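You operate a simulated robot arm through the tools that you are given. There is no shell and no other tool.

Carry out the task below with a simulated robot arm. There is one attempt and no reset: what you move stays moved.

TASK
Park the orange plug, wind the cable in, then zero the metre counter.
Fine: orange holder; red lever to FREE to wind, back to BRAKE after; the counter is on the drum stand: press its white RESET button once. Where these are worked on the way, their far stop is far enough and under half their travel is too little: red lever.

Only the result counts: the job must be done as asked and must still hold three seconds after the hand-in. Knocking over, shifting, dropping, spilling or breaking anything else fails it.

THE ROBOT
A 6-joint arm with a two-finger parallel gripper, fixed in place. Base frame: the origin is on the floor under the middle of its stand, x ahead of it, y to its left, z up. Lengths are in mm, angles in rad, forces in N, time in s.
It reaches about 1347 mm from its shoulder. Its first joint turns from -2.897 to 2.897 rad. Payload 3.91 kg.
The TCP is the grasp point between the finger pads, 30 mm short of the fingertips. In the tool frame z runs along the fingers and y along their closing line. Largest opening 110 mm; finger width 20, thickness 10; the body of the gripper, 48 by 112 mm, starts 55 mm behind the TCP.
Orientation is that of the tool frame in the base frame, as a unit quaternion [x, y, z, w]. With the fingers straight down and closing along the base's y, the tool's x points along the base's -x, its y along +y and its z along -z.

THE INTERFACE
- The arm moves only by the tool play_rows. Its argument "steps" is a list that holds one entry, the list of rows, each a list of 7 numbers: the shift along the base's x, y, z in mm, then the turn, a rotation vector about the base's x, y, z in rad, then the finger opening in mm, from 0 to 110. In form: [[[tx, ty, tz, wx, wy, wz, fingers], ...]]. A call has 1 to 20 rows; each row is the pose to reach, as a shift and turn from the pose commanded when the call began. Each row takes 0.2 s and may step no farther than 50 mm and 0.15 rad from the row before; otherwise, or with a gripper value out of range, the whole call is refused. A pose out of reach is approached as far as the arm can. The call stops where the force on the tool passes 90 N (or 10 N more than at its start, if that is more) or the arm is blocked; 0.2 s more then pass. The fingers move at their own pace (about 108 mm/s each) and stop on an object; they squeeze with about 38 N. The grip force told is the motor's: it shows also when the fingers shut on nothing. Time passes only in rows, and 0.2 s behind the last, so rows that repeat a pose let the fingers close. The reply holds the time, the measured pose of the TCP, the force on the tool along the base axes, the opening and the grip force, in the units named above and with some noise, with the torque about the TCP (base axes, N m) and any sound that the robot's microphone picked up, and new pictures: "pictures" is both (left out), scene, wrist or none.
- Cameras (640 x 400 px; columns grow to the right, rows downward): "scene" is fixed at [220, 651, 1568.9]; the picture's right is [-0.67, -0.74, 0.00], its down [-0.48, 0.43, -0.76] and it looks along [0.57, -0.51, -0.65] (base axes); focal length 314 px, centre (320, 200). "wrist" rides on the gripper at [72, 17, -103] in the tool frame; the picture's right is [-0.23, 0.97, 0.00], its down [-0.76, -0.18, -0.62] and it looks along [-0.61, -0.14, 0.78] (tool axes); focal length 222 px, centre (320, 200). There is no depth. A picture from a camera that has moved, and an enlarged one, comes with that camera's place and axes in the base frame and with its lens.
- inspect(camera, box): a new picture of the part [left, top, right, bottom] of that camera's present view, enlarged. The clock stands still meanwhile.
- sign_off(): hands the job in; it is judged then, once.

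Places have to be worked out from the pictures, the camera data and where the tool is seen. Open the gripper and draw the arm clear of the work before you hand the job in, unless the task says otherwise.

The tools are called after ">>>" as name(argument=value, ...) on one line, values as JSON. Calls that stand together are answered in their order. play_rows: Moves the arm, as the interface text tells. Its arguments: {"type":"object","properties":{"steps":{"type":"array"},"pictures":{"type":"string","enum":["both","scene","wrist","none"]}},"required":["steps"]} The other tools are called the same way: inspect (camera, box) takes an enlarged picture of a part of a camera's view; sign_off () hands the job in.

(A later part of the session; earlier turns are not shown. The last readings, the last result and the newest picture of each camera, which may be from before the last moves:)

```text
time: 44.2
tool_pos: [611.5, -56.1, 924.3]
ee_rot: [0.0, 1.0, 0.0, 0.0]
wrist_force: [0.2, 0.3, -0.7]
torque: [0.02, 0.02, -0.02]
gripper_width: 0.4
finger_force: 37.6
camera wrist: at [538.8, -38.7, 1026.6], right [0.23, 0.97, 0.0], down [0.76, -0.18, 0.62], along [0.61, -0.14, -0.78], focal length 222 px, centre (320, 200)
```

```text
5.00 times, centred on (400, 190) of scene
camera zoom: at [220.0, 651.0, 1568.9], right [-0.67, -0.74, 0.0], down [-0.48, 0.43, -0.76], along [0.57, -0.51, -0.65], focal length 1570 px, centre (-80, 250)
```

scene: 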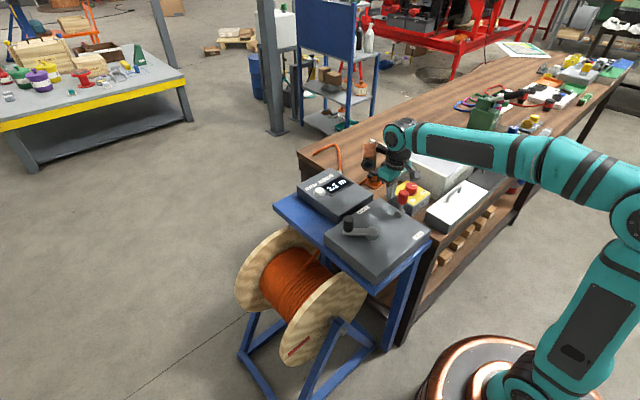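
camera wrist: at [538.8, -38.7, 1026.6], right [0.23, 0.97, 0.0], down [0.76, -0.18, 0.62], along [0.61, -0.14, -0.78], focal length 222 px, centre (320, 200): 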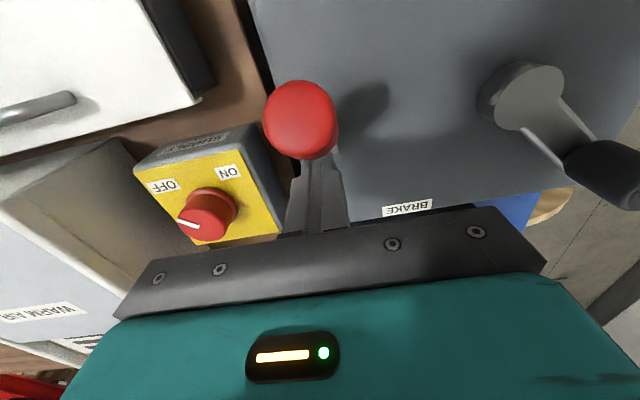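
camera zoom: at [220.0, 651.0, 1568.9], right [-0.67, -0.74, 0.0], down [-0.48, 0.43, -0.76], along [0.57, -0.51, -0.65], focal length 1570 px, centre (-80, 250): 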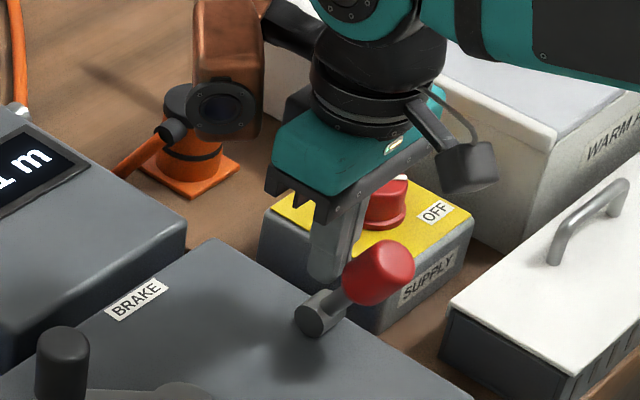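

The lever has swung well over to the FREE side. I nudge 6 mm further to check whether it's against its stop.

>>> play_rows(steps=[[[-3, 0, 0, 0, 0, 0, 0], [-6, 0, 0, 0, 0, 0, 0], [-6, 0, 0, 0, 0, 0, 0]]], pictures="wrist")

>>> inspect(camera="scene", box=[350, 150, 450, 230])

```text
time: 45.0
tool_pos: [609.7, -55.3, 923.7]
ee_rot: [0.0, 1.0, -0.001, 0.001]
wrist_force: [46.1, -0.9, 7.8]
torque: [-0.01, -1.32, 0.01]
gripper_width: 0.0
finger_force: 38.0
camera wrist: at [534.9, -38.5, 1026.7], right [0.23, 0.97, 0.0], down [0.76, -0.18, 0.63], along [0.61, -0.14, -0.78], focal length 222 px, centre (320, 200)
```

wrist: 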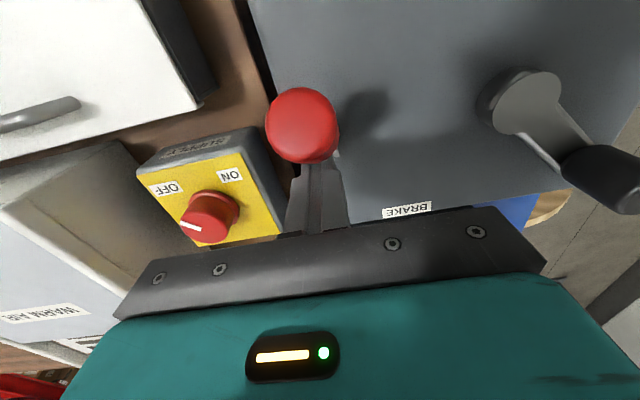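

```text
5.00 times, centred on (400, 190) of scene
camera zoom: at [220.0, 651.0, 1568.9], right [-0.67, -0.74, 0.0], down [-0.48, 0.43, -0.76], along [0.57, -0.51, -0.65], focal length 1570 px, centre (-80, 250)
```

zoom: 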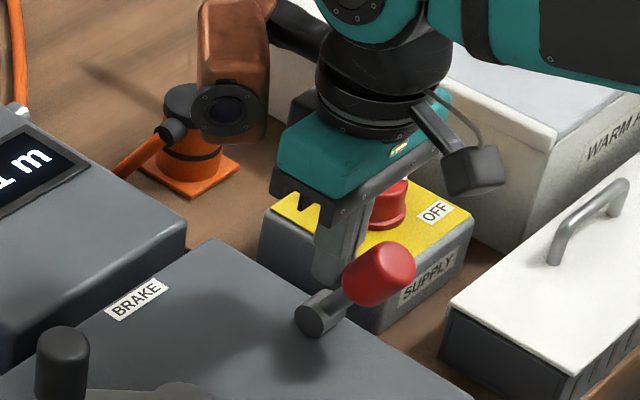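

Force rose to 46 N: the lever is at its FREE stop. I back off, rise, and go look at the crank.

>>> play_rows(steps=[[[8, 0, 0, 0, 0, 0, 0], [20, 0, 5, 0, 0, 0, 0], [20, 0, 40, 0, 0, 0, 0], [10, 20, 80, 0, 0, 0, 40], [0, 60, 120, 0, 0, 0, 80], [-10, 100, 140, 0, 0, 0, 80], [-20, 140, 140, 0, 0, 0, 80], [-20, 160, 140, 0, 0, 0, 80], [-20, 160, 140, 0, 0, 0, 80]]])

>>> inspect(camera="wrist", box=[240, 60, 440, 240])

>>> inspect(camera="scene", box=[310, 170, 430, 270])

```text
refused: row 5 steps farther than a row can; nothing moved
```

```text
2.22 times, centred on (340, 150) of wrist
camera zoom: at [534.9, -38.5, 1026.7], right [0.23, 0.97, 0.0], down [0.76, -0.18, 0.63], along [0.61, -0.14, -0.78], focal length 494 px, centre (276, 311)
```

zoom: 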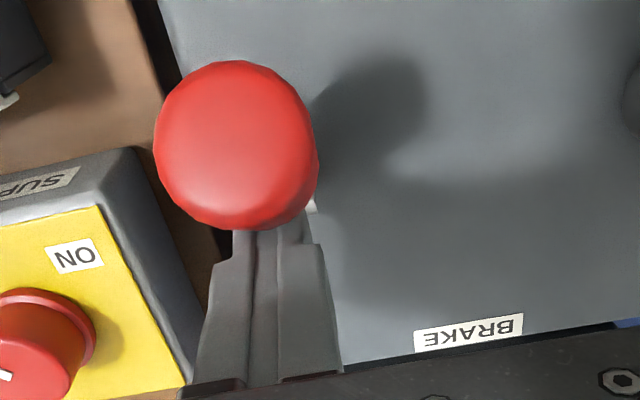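

```text
4.00 times, centred on (370, 220) of scene
camera zoom: at [220.0, 651.0, 1568.9], right [-0.67, -0.74, 0.0], down [-0.48, 0.43, -0.76], along [0.57, -0.51, -0.65], focal length 1256 px, centre (120, 120)
```

zoom: 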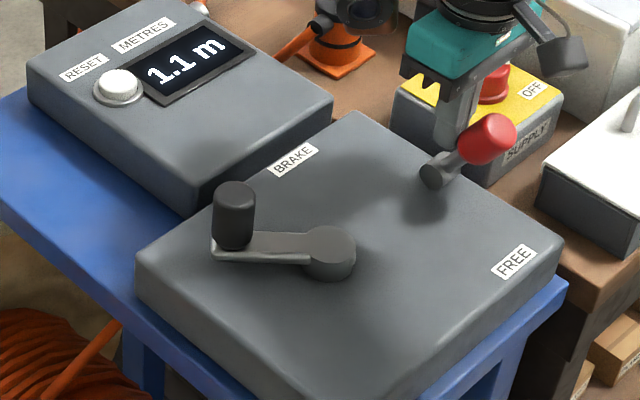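

The move was refused because one row stepped too far; nothing moved. I repeat it with smaller steps.

>>> play_rows(steps=[[[8, 0, 0, 0, 0, 0, 0], [20, 0, 5, 0, 0, 0, 0], [20, 0, 40, 0, 0, 0, 0], [15, 10, 80, 0, 0, 0, 40], [5, 30, 115, 0, 0, 0, 80], [-5, 65, 140, 0, 0, 0, 80], [-15, 105, 140, 0, 0, 0, 80], [-20, 145, 140, 0, 0, 0, 80], [-20, 160, 140, 0, 0, 0, 80], [-20, 160, 140, 0, 0, 0, 80]]])

>>> inspect(camera="wrist", box=[240, 60, 440, 240])

>>> inspect(camera="scene", box=[310, 170, 430, 270])

```text
time: 47.2
tool_pos: [586.0, 105.1, 1062.8]
ee_rot: [0.001, 1.0, 0.0, 0.0]
wrist_force: [0.0, 0.1, 0.5]
torque: [0.01, 0.0, 0.01]
gripper_width: 79.8
finger_force: 0.0
camera wrist: at [512.4, 121.7, 1166.2], right [0.23, 0.97, 0.0], down [0.76, -0.18, 0.62], along [0.61, -0.14, -0.78], focal length 222 px, centre (320, 200)
```

scene: 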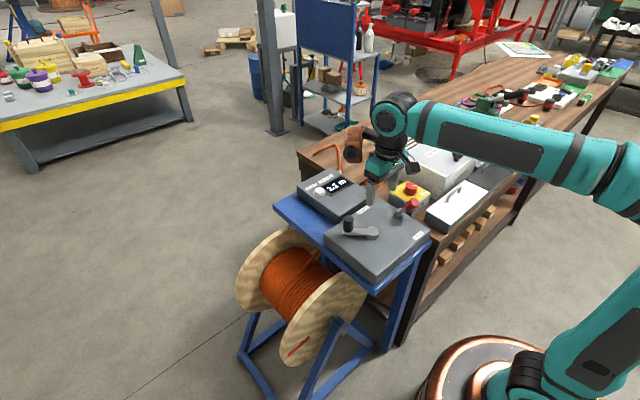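
wrist: 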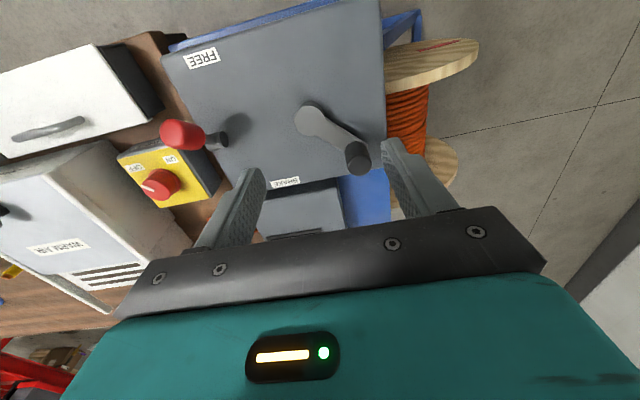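

```text
2.22 times, centred on (340, 150) of wrist
camera zoom: at [512.4, 121.7, 1166.2], right [0.23, 0.97, 0.0], down [0.76, -0.18, 0.62], along [0.61, -0.14, -0.78], focal length 494 px, centre (276, 311)
```

zoom: 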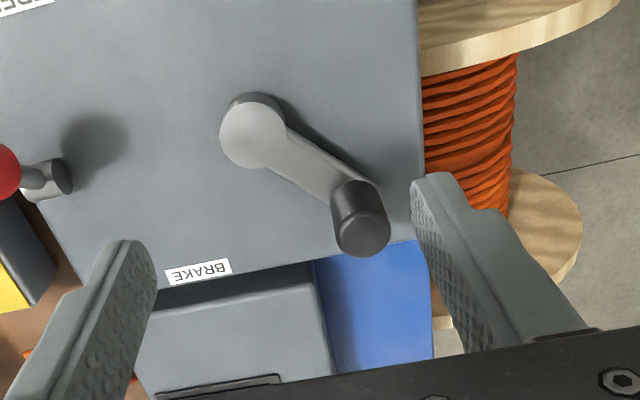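

```text
4.00 times, centred on (370, 220) of scene
camera zoom: at [220.0, 651.0, 1568.9], right [-0.67, -0.74, 0.0], down [-0.48, 0.43, -0.76], along [0.57, -0.51, -0.65], focal length 1256 px, centre (120, 120)
```

zoom: 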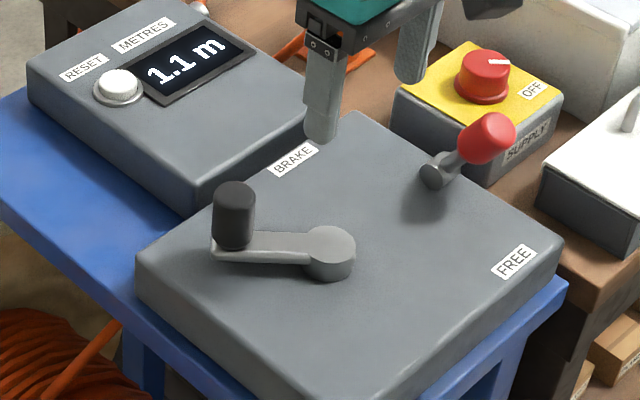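

The lever stays at FREE. Crank: hub axis ≈ (610.5, 84), handle knob ≈ (664, 138), top z≈913, radius ≈ 76 mm. I move above the handle and look again before gripping.

>>> play_rows(steps=[[[30, 12, -20, 0, 0, 0, 80], [60, 24, -50, 0, 0, 0, 80], [78, 34, -90, 0, 0, 0, 80], [78, 34, -100, 0, 0, 0, 80], [78, 34, -100, 0, 0, 0, 80]]])

>>> inspect(camera="wrist", box=[220, 60, 420, 220])

>>> inspect(camera="scene", box=[310, 170, 430, 270])

```text
time: 48.4
tool_pos: [664.4, 139.0, 962.1]
ee_rot: [0.0, 1.0, 0.0, 0.002]
wrist_force: [-0.3, -0.2, 0.3]
torque: [-0.03, 0.0, 0.0]
gripper_width: 80.1
finger_force: 0.0
camera wrist: at [591.1, 156.0, 1066.5], right [0.23, 0.97, 0.0], down [0.76, -0.18, 0.62], along [0.61, -0.14, -0.78], focal length 222 px, centre (320, 200)
```

scene: 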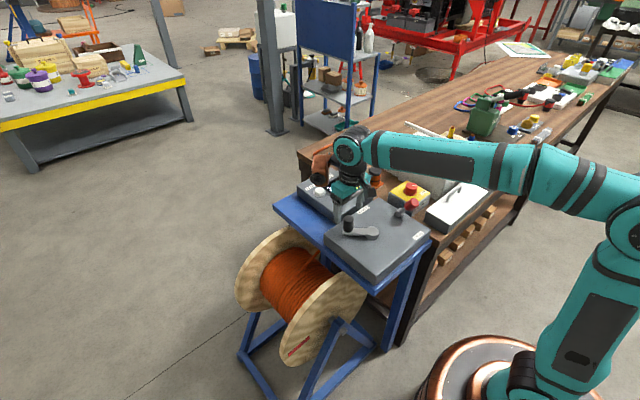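
wrist: 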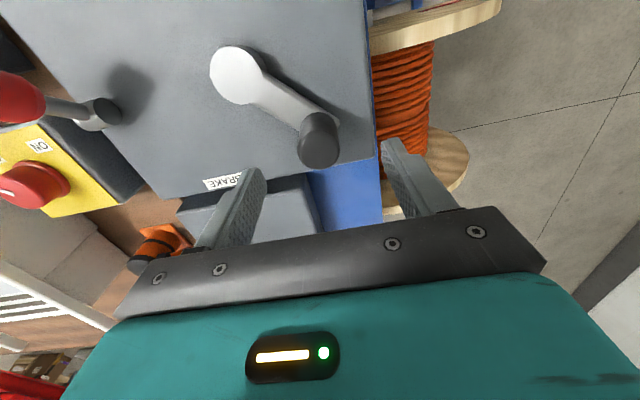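

```text
2.50 times, centred on (320, 140) of wrist
camera zoom: at [591.1, 156.0, 1066.5], right [0.23, 0.97, 0.0], down [0.76, -0.18, 0.62], along [0.61, -0.14, -0.78], focal length 555 px, centre (320, 350)
```

zoom: 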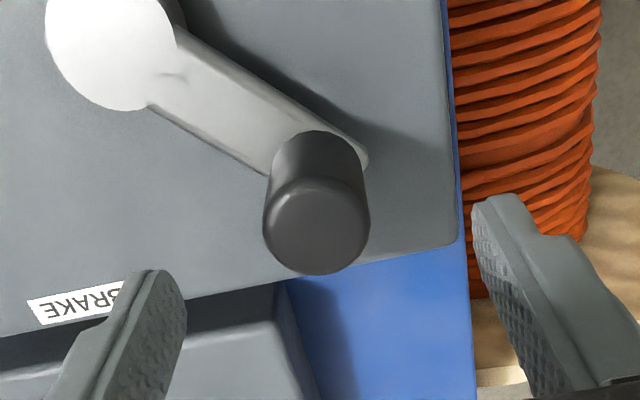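

```text
4.00 times, centred on (370, 220) of scene
camera zoom: at [220.0, 651.0, 1568.9], right [-0.67, -0.74, 0.0], down [-0.48, 0.43, -0.76], along [0.57, -0.51, -0.65], focal length 1256 px, centre (120, 120)
```

zoom: 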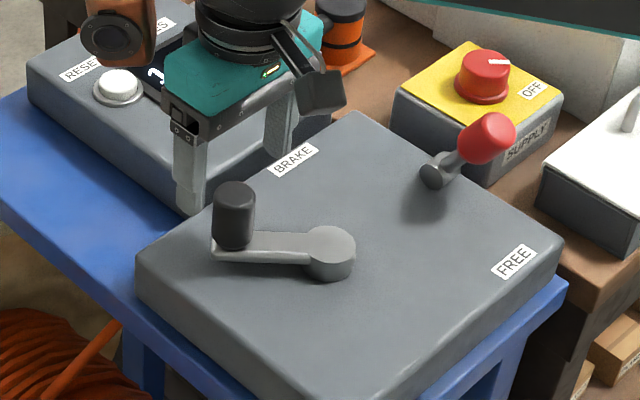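

Refined: handle top centre (663.6, 138.2, 916), Ø≈31, hub (610, 84), radius ≈ 76 at 45°. I descend around the handle and close.

>>> play_rows(steps=[[[-1.3, -0.4, -15, 0, 0, 0, 80], [-1.3, -0.4, -32, 0, 0, 0, 80], [-1.3, -0.4, -48, 0, 0, 0, 80], [-1.3, -0.4, -48, 0, 0, 0, 60], [-1.3, -0.4, -48, 0, 0, 0, 40], [-1.3, -0.4, -48, 0, 0, 0, 15], [-1.3, -0.4, -48, 0, 0, 0, 15]]])

>>> inspect(camera="wrist", box=[220, 60, 420, 220])

>>> inspect(camera="scene", box=[310, 170, 430, 270])

```text
time: 50.0
tool_pos: [664.5, 137.5, 916.0]
ee_rot: [-0.001, 1.0, 0.0, 0.0]
wrist_force: [1.1, 1.5, -2.6]
torque: [-0.06, -0.42, 0.01]
gripper_width: 31.0
finger_force: 44.7
camera wrist: at [589.8, 155.3, 1018.0], right [0.23, 0.97, 0.0], down [0.76, -0.18, 0.62], along [0.61, -0.14, -0.78], focal length 222 px, centre (320, 200)
```

scene: 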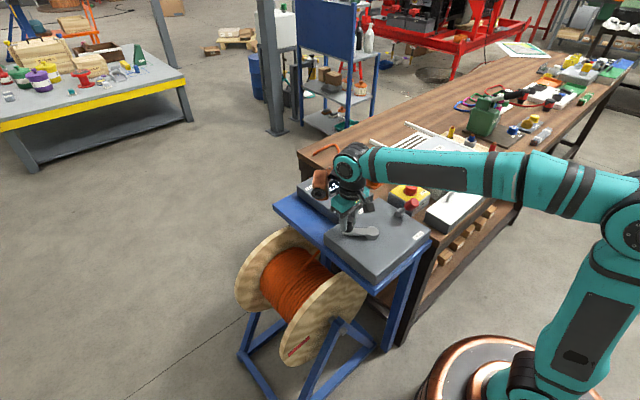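
wrist: 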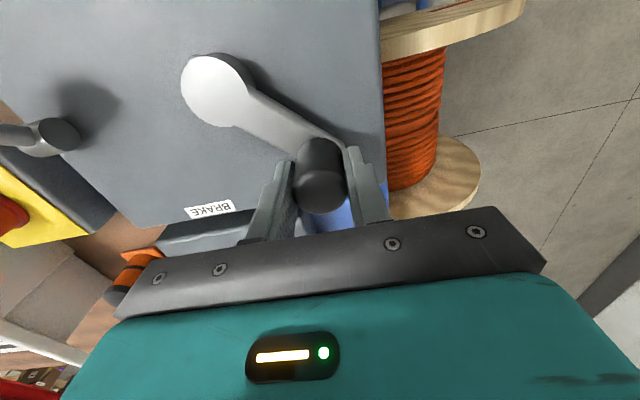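

```text
2.50 times, centred on (320, 140) of wrist
camera zoom: at [589.8, 155.3, 1018.0], right [0.23, 0.97, 0.0], down [0.76, -0.18, 0.62], along [0.61, -0.14, -0.78], focal length 555 px, centre (320, 350)
```

zoom: 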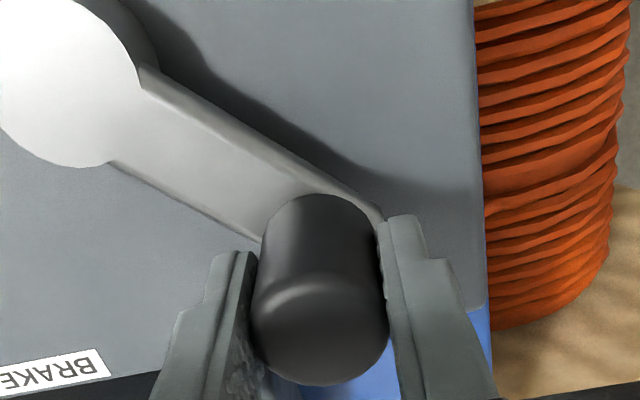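

```text
4.00 times, centred on (370, 220) of scene
camera zoom: at [220.0, 651.0, 1568.9], right [-0.67, -0.74, 0.0], down [-0.48, 0.43, -0.76], along [0.57, -0.51, -0.65], focal length 1256 px, centre (120, 120)
```

zoom: 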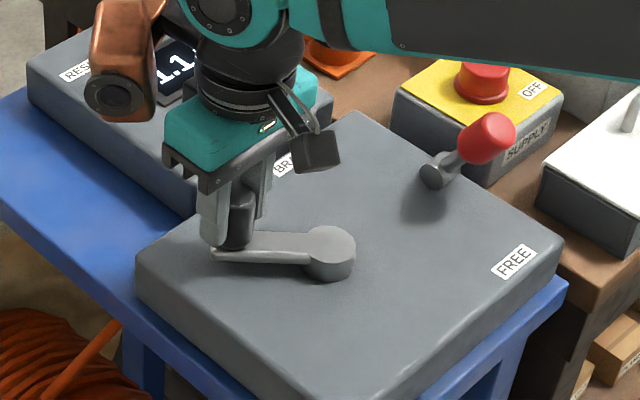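

Handle gripped. I test-turn the crank 30° clockwise (seen from above) and watch force and counter.

>>> play_rows(steps=[[[6.67, -7.47, 0, 0, 0, 0, 15], [12.26, -15.75, 0, 0, 0, 0, 15], [16.73, -24.69, 0, 0, 0, 0, 15], [19.99, -34.14, 0, 0, 0, 0, 15], [19.99, -34.14, 0, 0, 0, 0, 15]]])

>>> inspect(camera="scene", box=[290, 150, 430, 270])

>>> inspect(camera="wrist", box=[220, 60, 420, 220])

```text
time: 51.2
tool_pos: [682.8, 104.5, 915.6]
ee_rot: [-0.001, 1.0, 0.0, -0.001]
wrist_force: [-12.7, 0.8, -22.6]
torque: [-0.3, -0.84, -0.01]
gripper_width: 30.9
finger_force: 44.5
camera wrist: at [609.5, 121.9, 1018.2], right [0.23, 0.97, 0.0], down [0.76, -0.18, 0.62], along [0.61, -0.14, -0.78], focal length 222 px, centre (320, 200)
```

scene: 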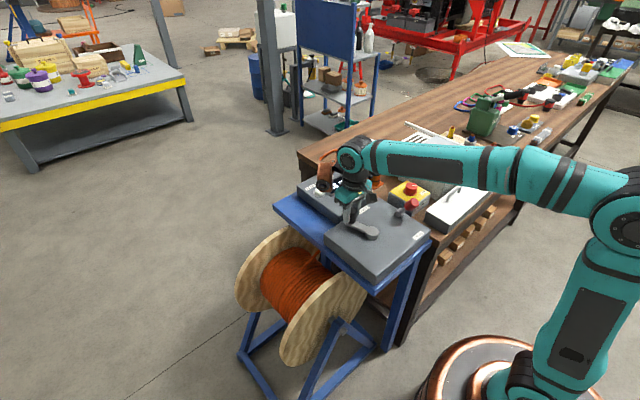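
wrist: 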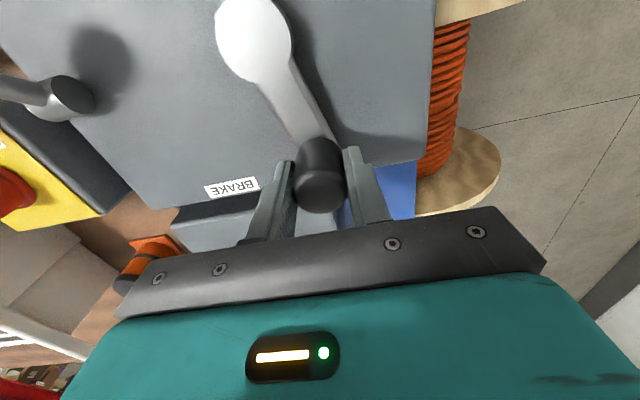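

```text
3.33 times, centred on (360, 210) of scene
camera zoom: at [220.0, 651.0, 1568.9], right [-0.67, -0.74, 0.0], down [-0.48, 0.43, -0.76], along [0.57, -0.51, -0.65], focal length 1046 px, centre (187, 167)
```

zoom: 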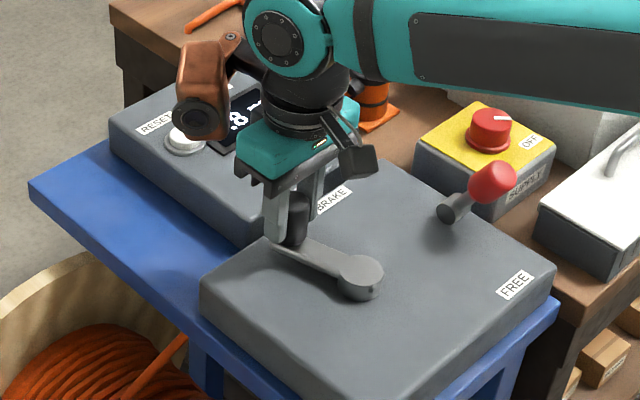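

```text
2.50 times, centred on (320, 140) of wrist
camera zoom: at [609.5, 121.9, 1018.2], right [0.23, 0.97, 0.0], down [0.76, -0.18, 0.62], along [0.61, -0.14, -0.78], focal length 555 px, centre (320, 350)
```

zoom: 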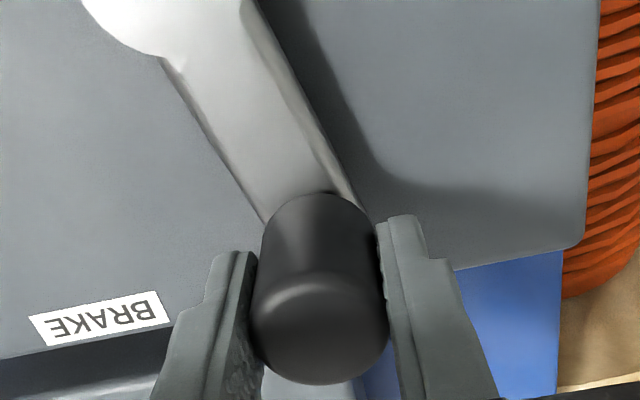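

>>> inspect(camera="scene", box=[300, 160, 370, 210])

>>> inspect(camera="scene", box=[310, 110, 400, 200])

```text
8.00 times, centred on (335, 185) of scene
camera zoom: at [220.0, 651.0, 1568.9], right [-0.67, -0.74, 0.0], down [-0.48, 0.43, -0.76], along [0.57, -0.51, -0.65], focal length 2512 px, centre (200, 320)
```

zoom: 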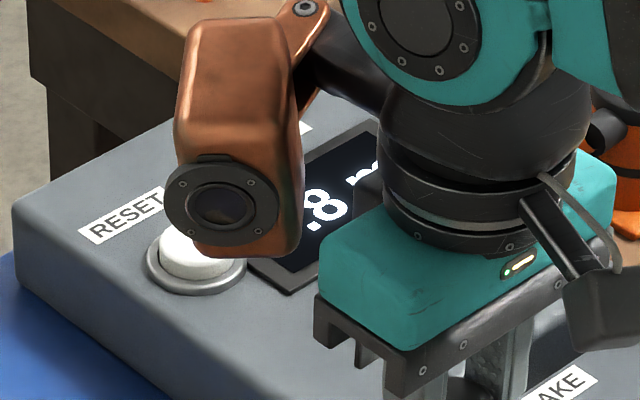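

```text
4.44 times, centred on (355, 155) of scene
camera zoom: at [220.0, 651.0, 1568.9], right [-0.67, -0.74, 0.0], down [-0.48, 0.43, -0.76], along [0.57, -0.51, -0.65], focal length 1395 px, centre (164, 400)
```

zoom: 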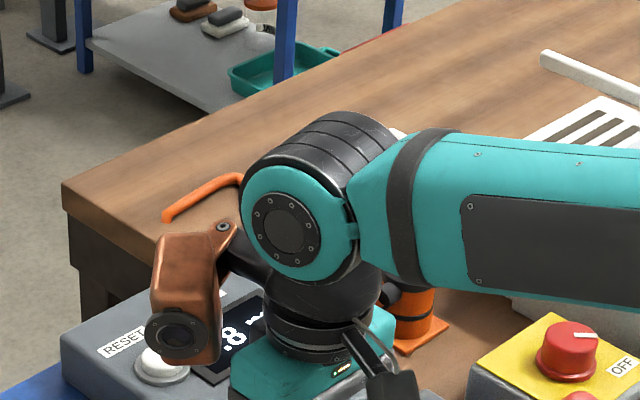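

The counter fell from 1.1 to 0.8 m and the bench loop shrank, so clockwise winds in. I continue clockwise 30° more with a slightly smaller radius and 1.5 mm lower to relieve the side load.

>>> play_rows(steps=[[[1.2, -9.9, -0.5, 0, 0, 0, 15], [1.9, -19.8, -1, 0, 0, 0, 15], [1.3, -29.6, -1.5, 0, 0, 0, 15], [-0.6, -39.4, -1.5, 0, 0, 0, 15], [-0.6, -39.4, -1.5, 0, 0, 0, 15]]])

>>> inspect(camera="scene", box=[300, 130, 400, 210])

>>> inspect(camera="wrist", box=[220, 60, 420, 220])

```text
time: 52.4
tool_pos: [683.6, 63.9, 914.8]
ee_rot: [0.0, 1.0, 0.001, 0.001]
wrist_force: [-3.7, 2.6, 16.0]
torque: [-0.17, 1.36, 0.01]
gripper_width: 30.9
finger_force: 44.8
camera wrist: at [608.8, 81.5, 1017.9], right [0.23, 0.97, 0.0], down [0.76, -0.18, 0.62], along [0.61, -0.14, -0.78], focal length 222 px, centre (320, 200)
```

scene: 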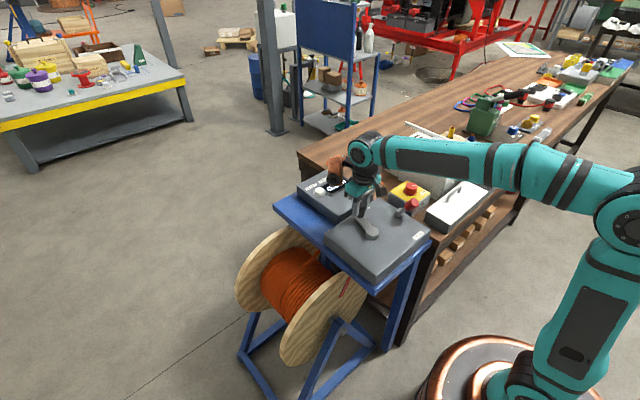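
wrist: 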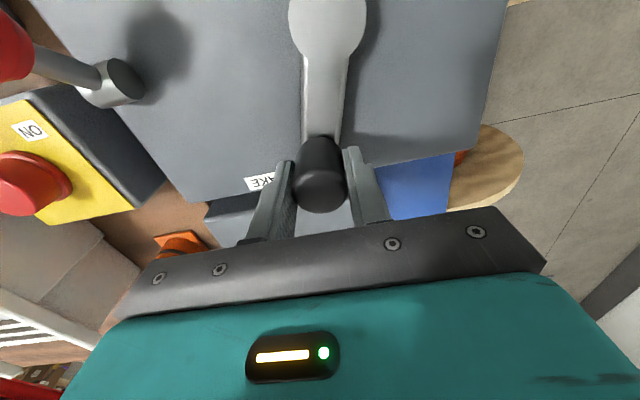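

```text
5.00 times, centred on (350, 170) of scene
camera zoom: at [220.0, 651.0, 1568.9], right [-0.67, -0.74, 0.0], down [-0.48, 0.43, -0.76], along [0.57, -0.51, -0.65], focal length 1570 px, centre (170, 350)
```

zoom: 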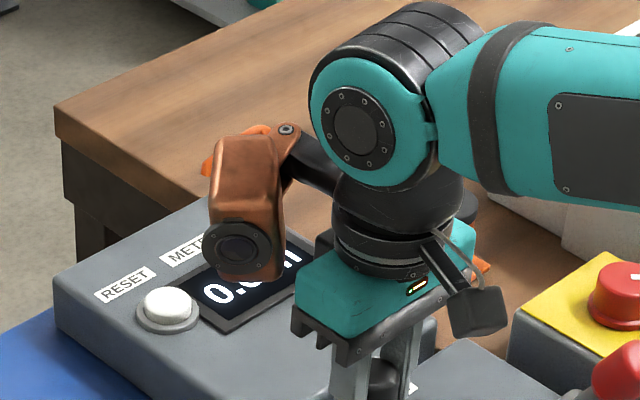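

```text
2.50 times, centred on (320, 140) of wrist
camera zoom: at [608.8, 81.5, 1017.9], right [0.23, 0.97, 0.0], down [0.76, -0.18, 0.62], along [0.61, -0.14, -0.78], focal length 555 px, centre (320, 350)
```

zoom: 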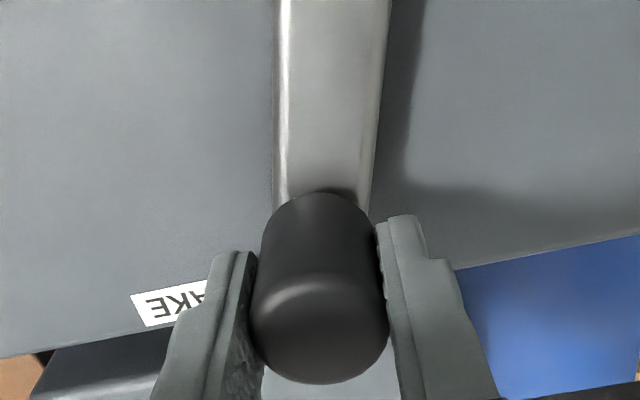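

Counter now reads about 0.6 m and the loop keeps shrinking. Another 30° clockwise.

>>> play_rows(steps=[[[-3.1, -9.4, 0.4, 0, 0, 0, 15], [-7.5, -18.3, 0.7, 0, 0, 0, 15], [-12.9, -26.5, 0.7, 0, 0, 0, 15], [-19.4, -34.0, 0.7, 0, 0, 0, 15], [-19.4, -34.0, 0.7, 0, 0, 0, 15]]])

>>> inspect(camera="scene", box=[300, 130, 400, 210])

>>> inspect(camera="wrist", box=[160, 60, 360, 220])

```text
time: 53.6
tool_pos: [661.9, 30.4, 915.0]
ee_rot: [0.0, 1.0, 0.0, 0.0]
wrist_force: [-9.7, 9.8, 1.5]
torque: [0.05, 1.25, -0.01]
gripper_width: 31.0
finger_force: 45.0
camera wrist: at [589.0, 48.1, 1018.0], right [0.23, 0.97, 0.0], down [0.76, -0.18, 0.62], along [0.61, -0.14, -0.78], focal length 222 px, centre (320, 200)
```

scene: 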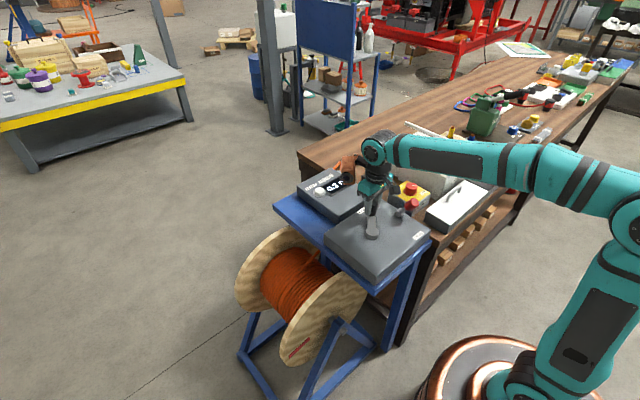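
wrist: 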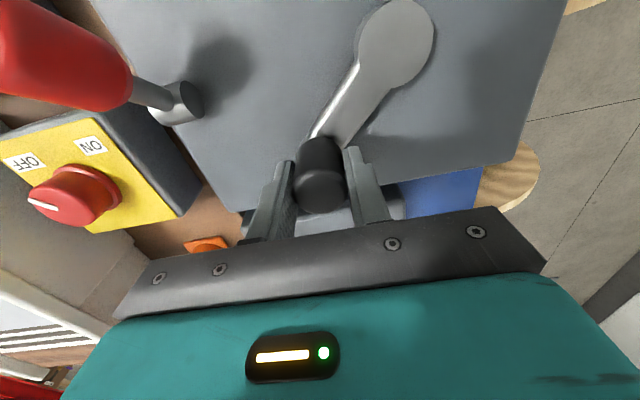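

```text
5.00 times, centred on (350, 170) of scene
camera zoom: at [220.0, 651.0, 1568.9], right [-0.67, -0.74, 0.0], down [-0.48, 0.43, -0.76], along [0.57, -0.51, -0.65], focal length 1570 px, centre (170, 350)
```

zoom: 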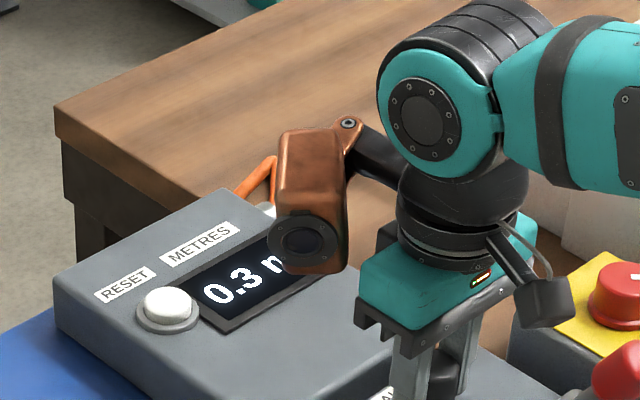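

```text
2.50 times, centred on (260, 140) of wrist
camera zoom: at [589.0, 48.1, 1018.0], right [0.23, 0.97, 0.0], down [0.76, -0.18, 0.62], along [0.61, -0.14, -0.78], focal length 555 px, centre (470, 350)
```

zoom: 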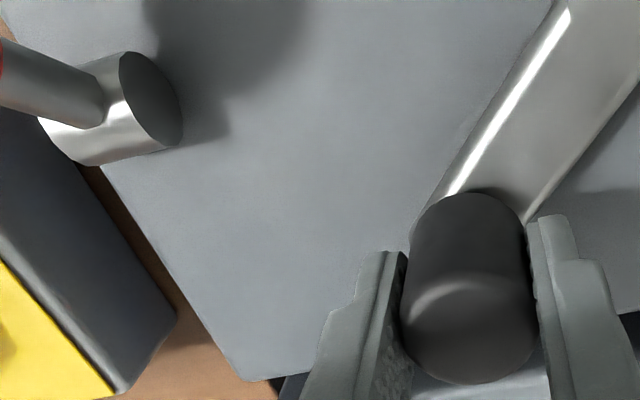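

Counter 0.3 m now. Little slack remains, so I proceed in small steps (8°) and watch the force and the parked plug.

>>> play_rows(steps=[[[-3.6, -3.6, 0, 0, 0, 0, 15], [-7.6, -7.1, 0, 0, 0, 0, 15], [-7.6, -7.1, 0, 0, 0, 0, 15]]], pictures="none")

>>> inspect(camera="scene", box=[300, 130, 400, 210])

>>> inspect(camera="wrist", box=[160, 120, 360, 280])

```text
time: 54.4
tool_pos: [655.0, 23.0, 914.7]
ee_rot: [0.0, 1.0, 0.0, 0.0]
wrist_force: [-15.6, 20.1, -2.5]
torque: [0.14, 1.22, -0.05]
gripper_width: 31.2
finger_force: 45.2
```

```text
5.00 times, centred on (350, 170) of scene
camera zoom: at [220.0, 651.0, 1568.9], right [-0.67, -0.74, 0.0], down [-0.48, 0.43, -0.76], along [0.57, -0.51, -0.65], focal length 1570 px, centre (170, 350)
```

zoom: 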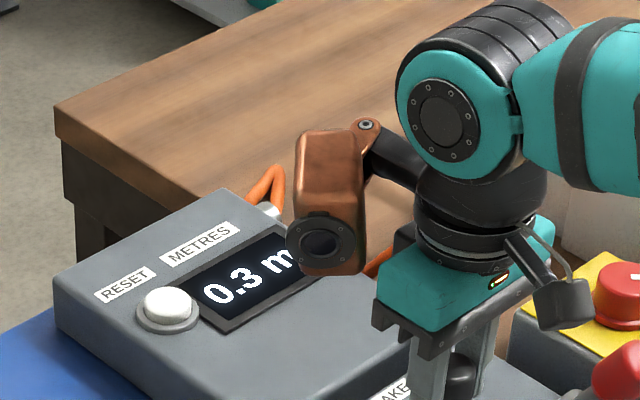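

```text
2.50 times, centred on (260, 200) of wrist
camera zoom: at [581.0, 41.4, 1018.1], right [0.23, 0.97, 0.0], down [0.76, -0.18, 0.62], along [0.61, -0.14, -0.78], focal length 555 px, centre (470, 200)
```

zoom: 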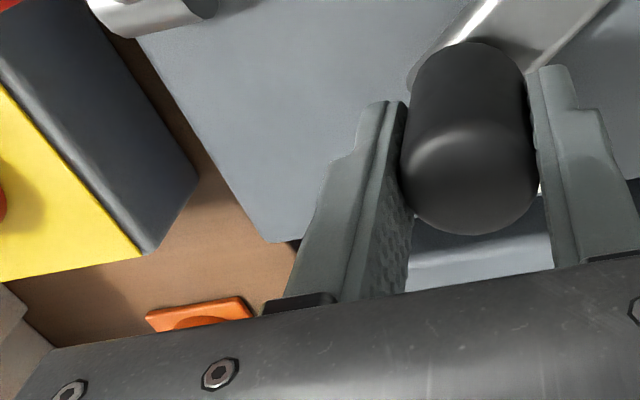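

Tangential load is still nearly zero (the 25 N is radial, my radius is ~1 mm too big). Counter still 0.3 m with a small loop left; I go another 8° on a slightly tighter radius.

>>> play_rows(steps=[[[-4.9, -2.4, 0, 0, 0, 0, 15], [-9.6, -4.7, 0, 0, 0, 0, 15], [-9.6, -4.7, 0, 0, 0, 0, 15]]], pictures="none")

>>> inspect(camera="scene", box=[300, 130, 400, 210])

>>> inspect(camera="scene", box=[340, 150, 400, 200])

```text
time: 55.2
tool_pos: [646.0, 19.1, 915.0]
ee_rot: [0.001, 1.0, -0.001, 0.001]
wrist_force: [-7.6, 11.6, -3.4]
torque: [0.05, 0.32, -0.06]
gripper_width: 30.8
finger_force: 45.3
```

```text
5.00 times, centred on (350, 170) of scene
camera zoom: at [220.0, 651.0, 1568.9], right [-0.67, -0.74, 0.0], down [-0.48, 0.43, -0.76], along [0.57, -0.51, -0.65], focal length 1570 px, centre (170, 350)
```

zoom: 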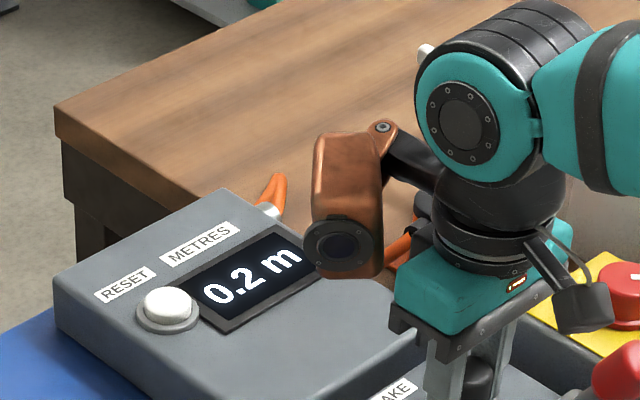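

```text
8.00 times, centred on (370, 175) of scene
camera zoom: at [220.0, 651.0, 1568.9], right [-0.67, -0.74, 0.0], down [-0.48, 0.43, -0.76], along [0.57, -0.51, -0.65], focal length 2512 px, centre (-80, 400)
```

zoom: 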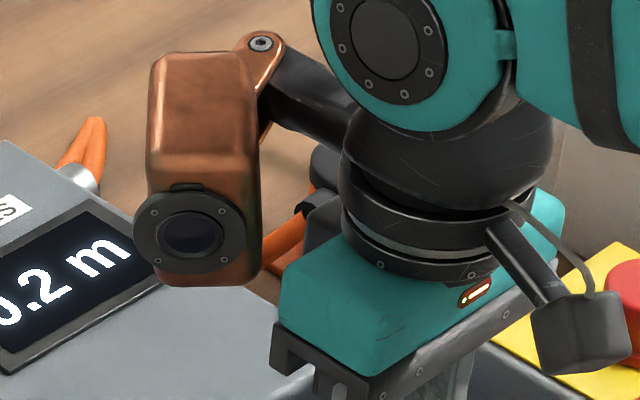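

Counter 0.2 m, loop almost gone. Another 8° with force watch.

>>> play_rows(steps=[[[-4.9, -1.9, 0, 0, 0, 0, 15], [-9.7, -3.8, 0, 0, 0, 0, 15], [-9.7, -3.8, 0, 0, 0, 0, 15]]], pictures="wrist")

>>> inspect(camera="scene", box=[300, 130, 400, 210])

>>> inspect(camera="scene", box=[340, 150, 400, 200])

```text
time: 56.0
tool_pos: [635.4, 14.9, 915.3]
ee_rot: [0.001, 1.0, 0.0, 0.0]
wrist_force: [-1.9, 0.8, 0.8]
torque: [-0.13, 0.69, 0.01]
gripper_width: 30.9
finger_force: 45.4
camera wrist: at [562.3, 31.8, 1018.0], right [0.23, 0.97, 0.0], down [0.76, -0.18, 0.62], along [0.61, -0.14, -0.78], focal length 222 px, centre (320, 200)
```

wrist: 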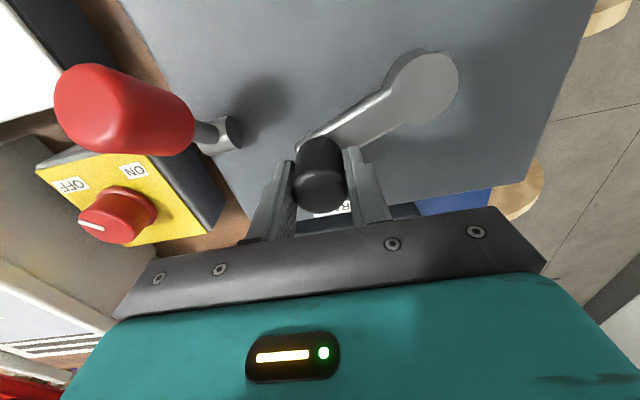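

```text
5.00 times, centred on (350, 170) of scene
camera zoom: at [220.0, 651.0, 1568.9], right [-0.67, -0.74, 0.0], down [-0.48, 0.43, -0.76], along [0.57, -0.51, -0.65], focal length 1570 px, centre (170, 350)
```

zoom: 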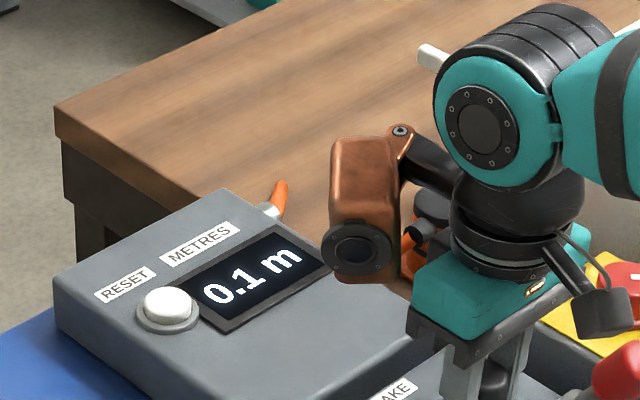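

```text
8.00 times, centred on (370, 175) of scene
camera zoom: at [220.0, 651.0, 1568.9], right [-0.67, -0.74, 0.0], down [-0.48, 0.43, -0.76], along [0.57, -0.51, -0.65], focal length 2512 px, centre (-80, 400)
```

zoom: 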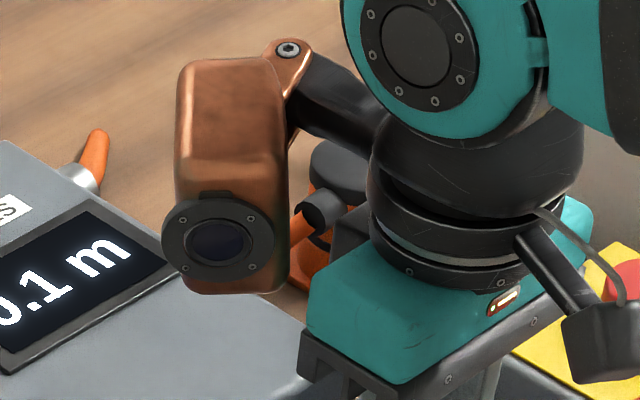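

Counter 0.1 m, no load yet. I wind another 8° slowly to find the end of the winding.

>>> play_rows(steps=[[[-2.4, -0.9, 0, 0, 0, 0, 15], [-4.85, -1.7, 0, 0, 0, 0, 15], [-7.3, -2.4, 0, 0, 0, 0, 15], [-9.8, -3.0, 0, 0, 0, 0, 15], [-9.8, -3.0, 0, 0, 0, 0, 15]]], pictures="wrist")

>>> inspect(camera="scene", box=[300, 130, 400, 210])

>>> inspect(camera="scene", box=[340, 150, 400, 200])

```text
time: 57.2
tool_pos: [626.1, 10.6, 914.7]
ee_rot: [0.0, 1.0, 0.0, 0.0]
wrist_force: [0.4, 0.5, -0.8]
torque: [-0.08, -0.32, -0.02]
gripper_width: 30.7
finger_force: 45.1
camera wrist: at [552.8, 29.0, 1018.0], right [0.23, 0.97, 0.0], down [0.76, -0.18, 0.62], along [0.61, -0.14, -0.78], focal length 222 px, centre (320, 200)
```

wrist: 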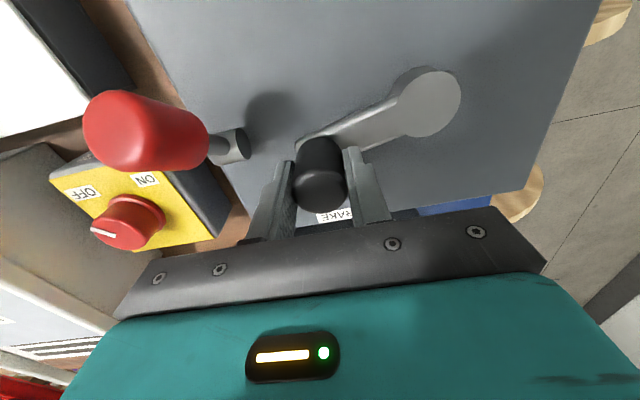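

```text
5.00 times, centred on (350, 170) of scene
camera zoom: at [220.0, 651.0, 1568.9], right [-0.67, -0.74, 0.0], down [-0.48, 0.43, -0.76], along [0.57, -0.51, -0.65], focal length 1570 px, centre (170, 350)
```

zoom: 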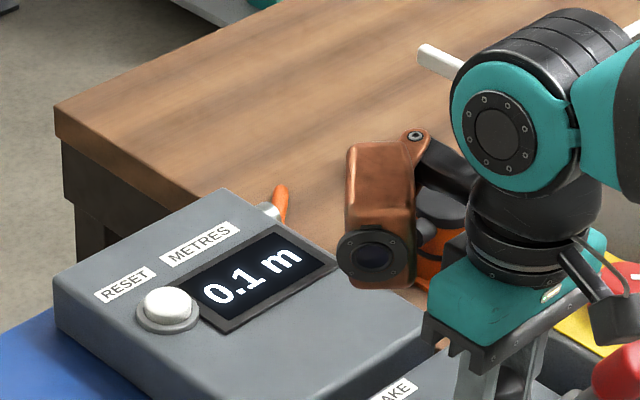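

```text
8.00 times, centred on (370, 175) of scene
camera zoom: at [220.0, 651.0, 1568.9], right [-0.67, -0.74, 0.0], down [-0.48, 0.43, -0.76], along [0.57, -0.51, -0.65], focal length 2512 px, centre (-80, 400)
```

zoom: 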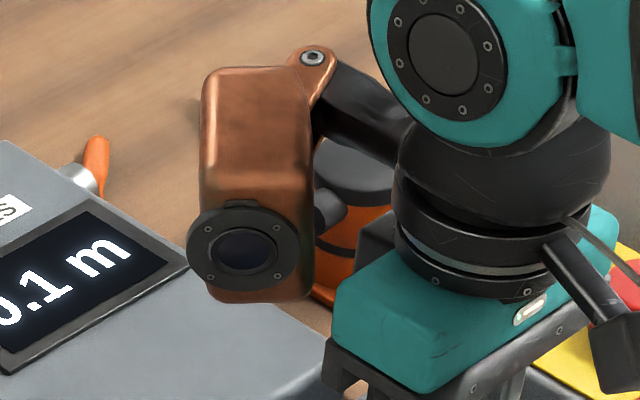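

No load and still 0.1 m displayed. Another 8° clockwise to see whether it goes on.

>>> play_rows(steps=[[[-2.5, -0.5, 0, 0, 0, 0, 15], [-5.05, -1.0, 0, 0, 0, 0, 15], [-7.6, -1.4, 0, 0, 0, 0, 15], [-10.2, -1.7, 0, 0, 0, 0, 15], [-10.2, -1.7, 0, 0, 0, 0, 15]]], pictures="wrist")

>>> inspect(camera="scene", box=[300, 130, 400, 210])

>>> inspect(camera="scene", box=[230, 170, 450, 370])

```text
time: 58.4
tool_pos: [614.8, 10.4, 915.3]
ee_rot: [0.001, 1.0, -0.001, 0.001]
wrist_force: [-0.5, 5.0, 5.4]
torque: [0.0, 0.24, -0.04]
gripper_width: 31.1
finger_force: 45.6
camera wrist: at [541.8, 27.5, 1018.0], right [0.23, 0.97, 0.0], down [0.76, -0.18, 0.62], along [0.61, -0.14, -0.78], focal length 222 px, centre (320, 200)
```

wrist: 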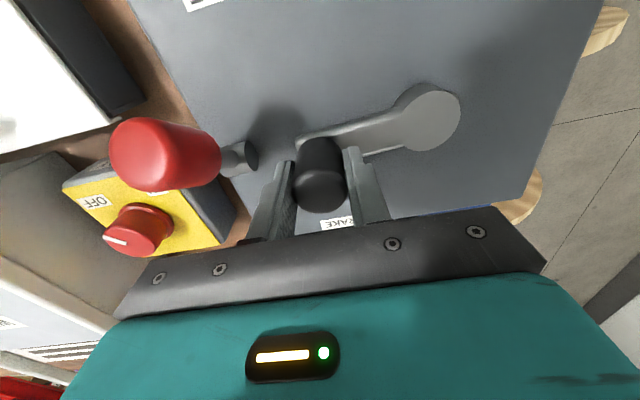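

```text
5.00 times, centred on (350, 170) of scene
camera zoom: at [220.0, 651.0, 1568.9], right [-0.67, -0.74, 0.0], down [-0.48, 0.43, -0.76], along [0.57, -0.51, -0.65], focal length 1570 px, centre (170, 350)
```

zoom: 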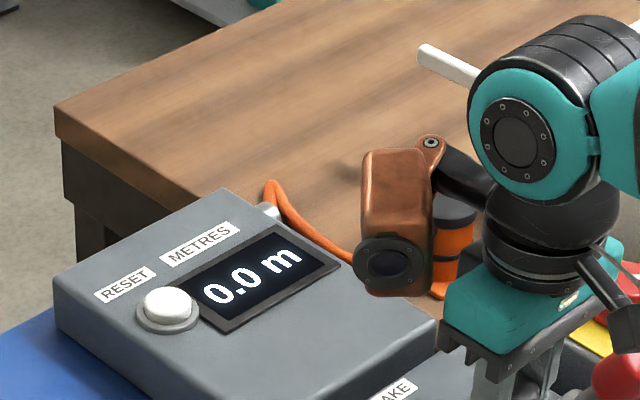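

```text
2.00 times, centred on (340, 270) of scene
camera zoom: at [220.0, 651.0, 1568.9], right [-0.67, -0.74, 0.0], down [-0.48, 0.43, -0.76], along [0.57, -0.51, -0.65], focal length 628 px, centre (280, 60)
```

zoom: 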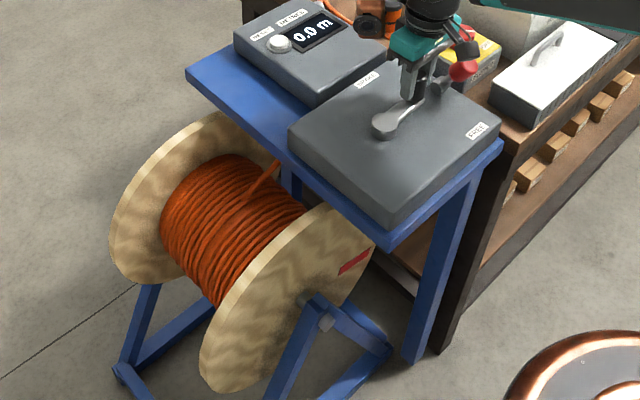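

Counter reads 0.0 m after ~130°. I test a few more degrees to see whether the crank stops or the cable still comes in.

>>> play_rows(steps=[[[-2.5, 0, 0, 0, 0, 0, 15], [-5.1, 0.1, 0, 0, 0, 0, 15], [-7.7, 0.2, 0, 0, 0, 0, 15], [-10.3, 0.3, 0, 0, 0, 0, 15], [-10.3, 0.3, 0, 0, 0, 0, 15]]], pictures="wrist")

>>> inspect(camera="scene", box=[300, 130, 400, 210])

>>> inspect(camera="scene", box=[350, 150, 450, 230])

```text
time: 59.6
tool_pos: [605.8, 10.4, 915.5]
ee_rot: [-0.001, 1.0, 0.0, 0.001]
wrist_force: [-1.3, 4.5, 13.1]
torque: [-0.01, -0.36, 0.01]
gripper_width: 31.2
finger_force: 45.3
camera wrist: at [531.5, 27.5, 1018.0], right [0.23, 0.97, 0.0], down [0.76, -0.18, 0.62], along [0.61, -0.14, -0.78], focal length 222 px, centre (320, 200)
```

wrist: 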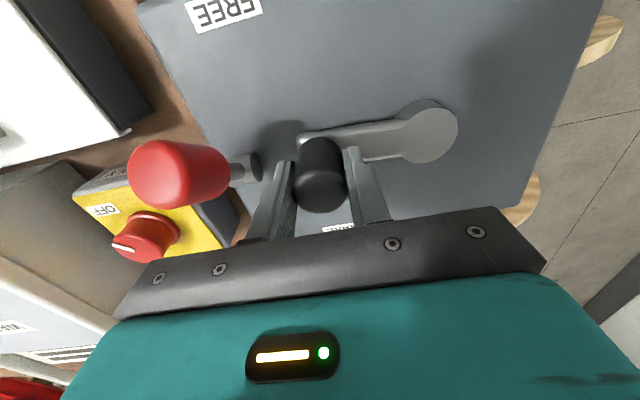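

```text
5.00 times, centred on (350, 170) of scene
camera zoom: at [220.0, 651.0, 1568.9], right [-0.67, -0.74, 0.0], down [-0.48, 0.43, -0.76], along [0.57, -0.51, -0.65], focal length 1570 px, centre (170, 350)
```

zoom: 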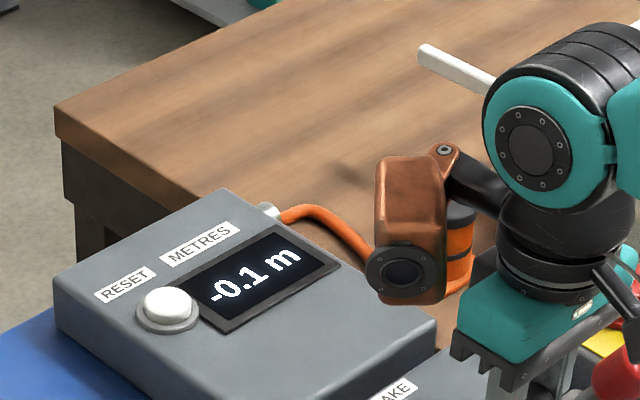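

```text
5.00 times, centred on (400, 190) of scene
camera zoom: at [220.0, 651.0, 1568.9], right [-0.67, -0.74, 0.0], down [-0.48, 0.43, -0.76], along [0.57, -0.51, -0.65], focal length 1570 px, centre (-80, 250)
```

zoom: 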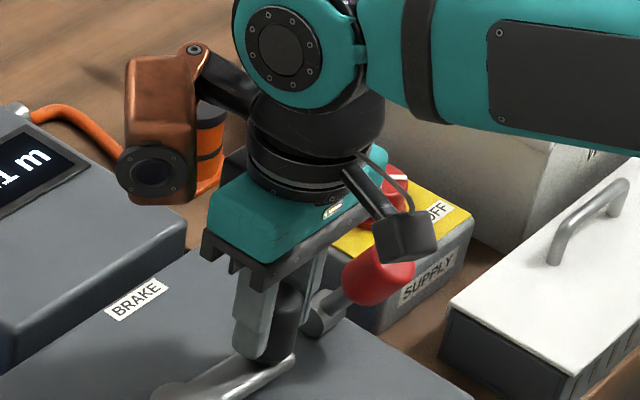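

It went on to −0.1 m, so the counter isn't the limit; the cable is now a short arc from gland to plug. I wind on in ~2–3° steps watching the tangential force (x) for the cable going taut.

>>> play_rows(steps=[[[-1.3, 0.05, -0.3, 0, 0, 0, 15], [-2.6, 0.1, -0.3, 0, 0, 0, 15], [-3.6, 0.2, -0.3, 0, 0, 0, 15], [-3.6, 0.2, -0.3, 0, 0, 0, 15]]], pictures="none")

>>> inspect(camera="scene", box=[320, 150, 400, 210])

```text
time: 60.6
tool_pos: [601.7, 11.3, 915.7]
ee_rot: [-0.001, 1.0, 0.001, 0.0]
wrist_force: [1.0, 4.9, 18.5]
torque: [-0.01, -0.14, 0.01]
gripper_width: 30.9
finger_force: 45.4
```

```text
6.67 times, centred on (360, 180) of scene
camera zoom: at [220.0, 651.0, 1568.9], right [-0.67, -0.74, 0.0], down [-0.48, 0.43, -0.76], along [0.57, -0.51, -0.65], focal length 2093 px, centre (53, 333)
```

zoom: 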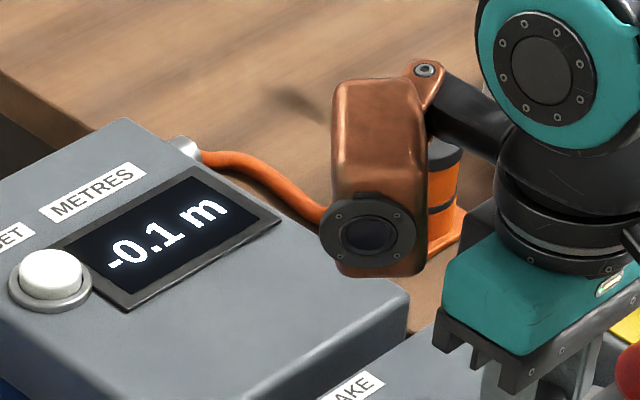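

>>> play_rows(steps=[[[-1.3, 0.1, 0.5, 0, 0, 0, 15], [-2.6, 0.2, 0.8, 0, 0, 0, 15], [-3.9, 0.4, 0.8, 0, 0, 0, 15], [-3.9, 0.4, 0.8, 0, 0, 0, 15]]], pictures="none")

>>> inspect(camera="scene", box=[320, 150, 400, 210])

```text
time: 61.6
tool_pos: [600.2, 10.9, 914.4]
ee_rot: [-0.001, 1.0, -0.001, 0.001]
wrist_force: [28.9, 3.6, 7.5]
torque: [-0.04, -0.53, 0.01]
gripper_width: 31.1
finger_force: 44.6
```

```text
6.67 times, centred on (360, 180) of scene
camera zoom: at [220.0, 651.0, 1568.9], right [-0.67, -0.74, 0.0], down [-0.48, 0.43, -0.76], along [0.57, -0.51, -0.65], focal length 2093 px, centre (53, 333)
```

zoom: 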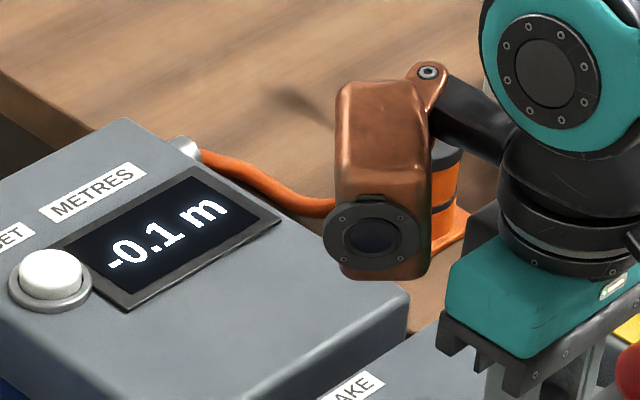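

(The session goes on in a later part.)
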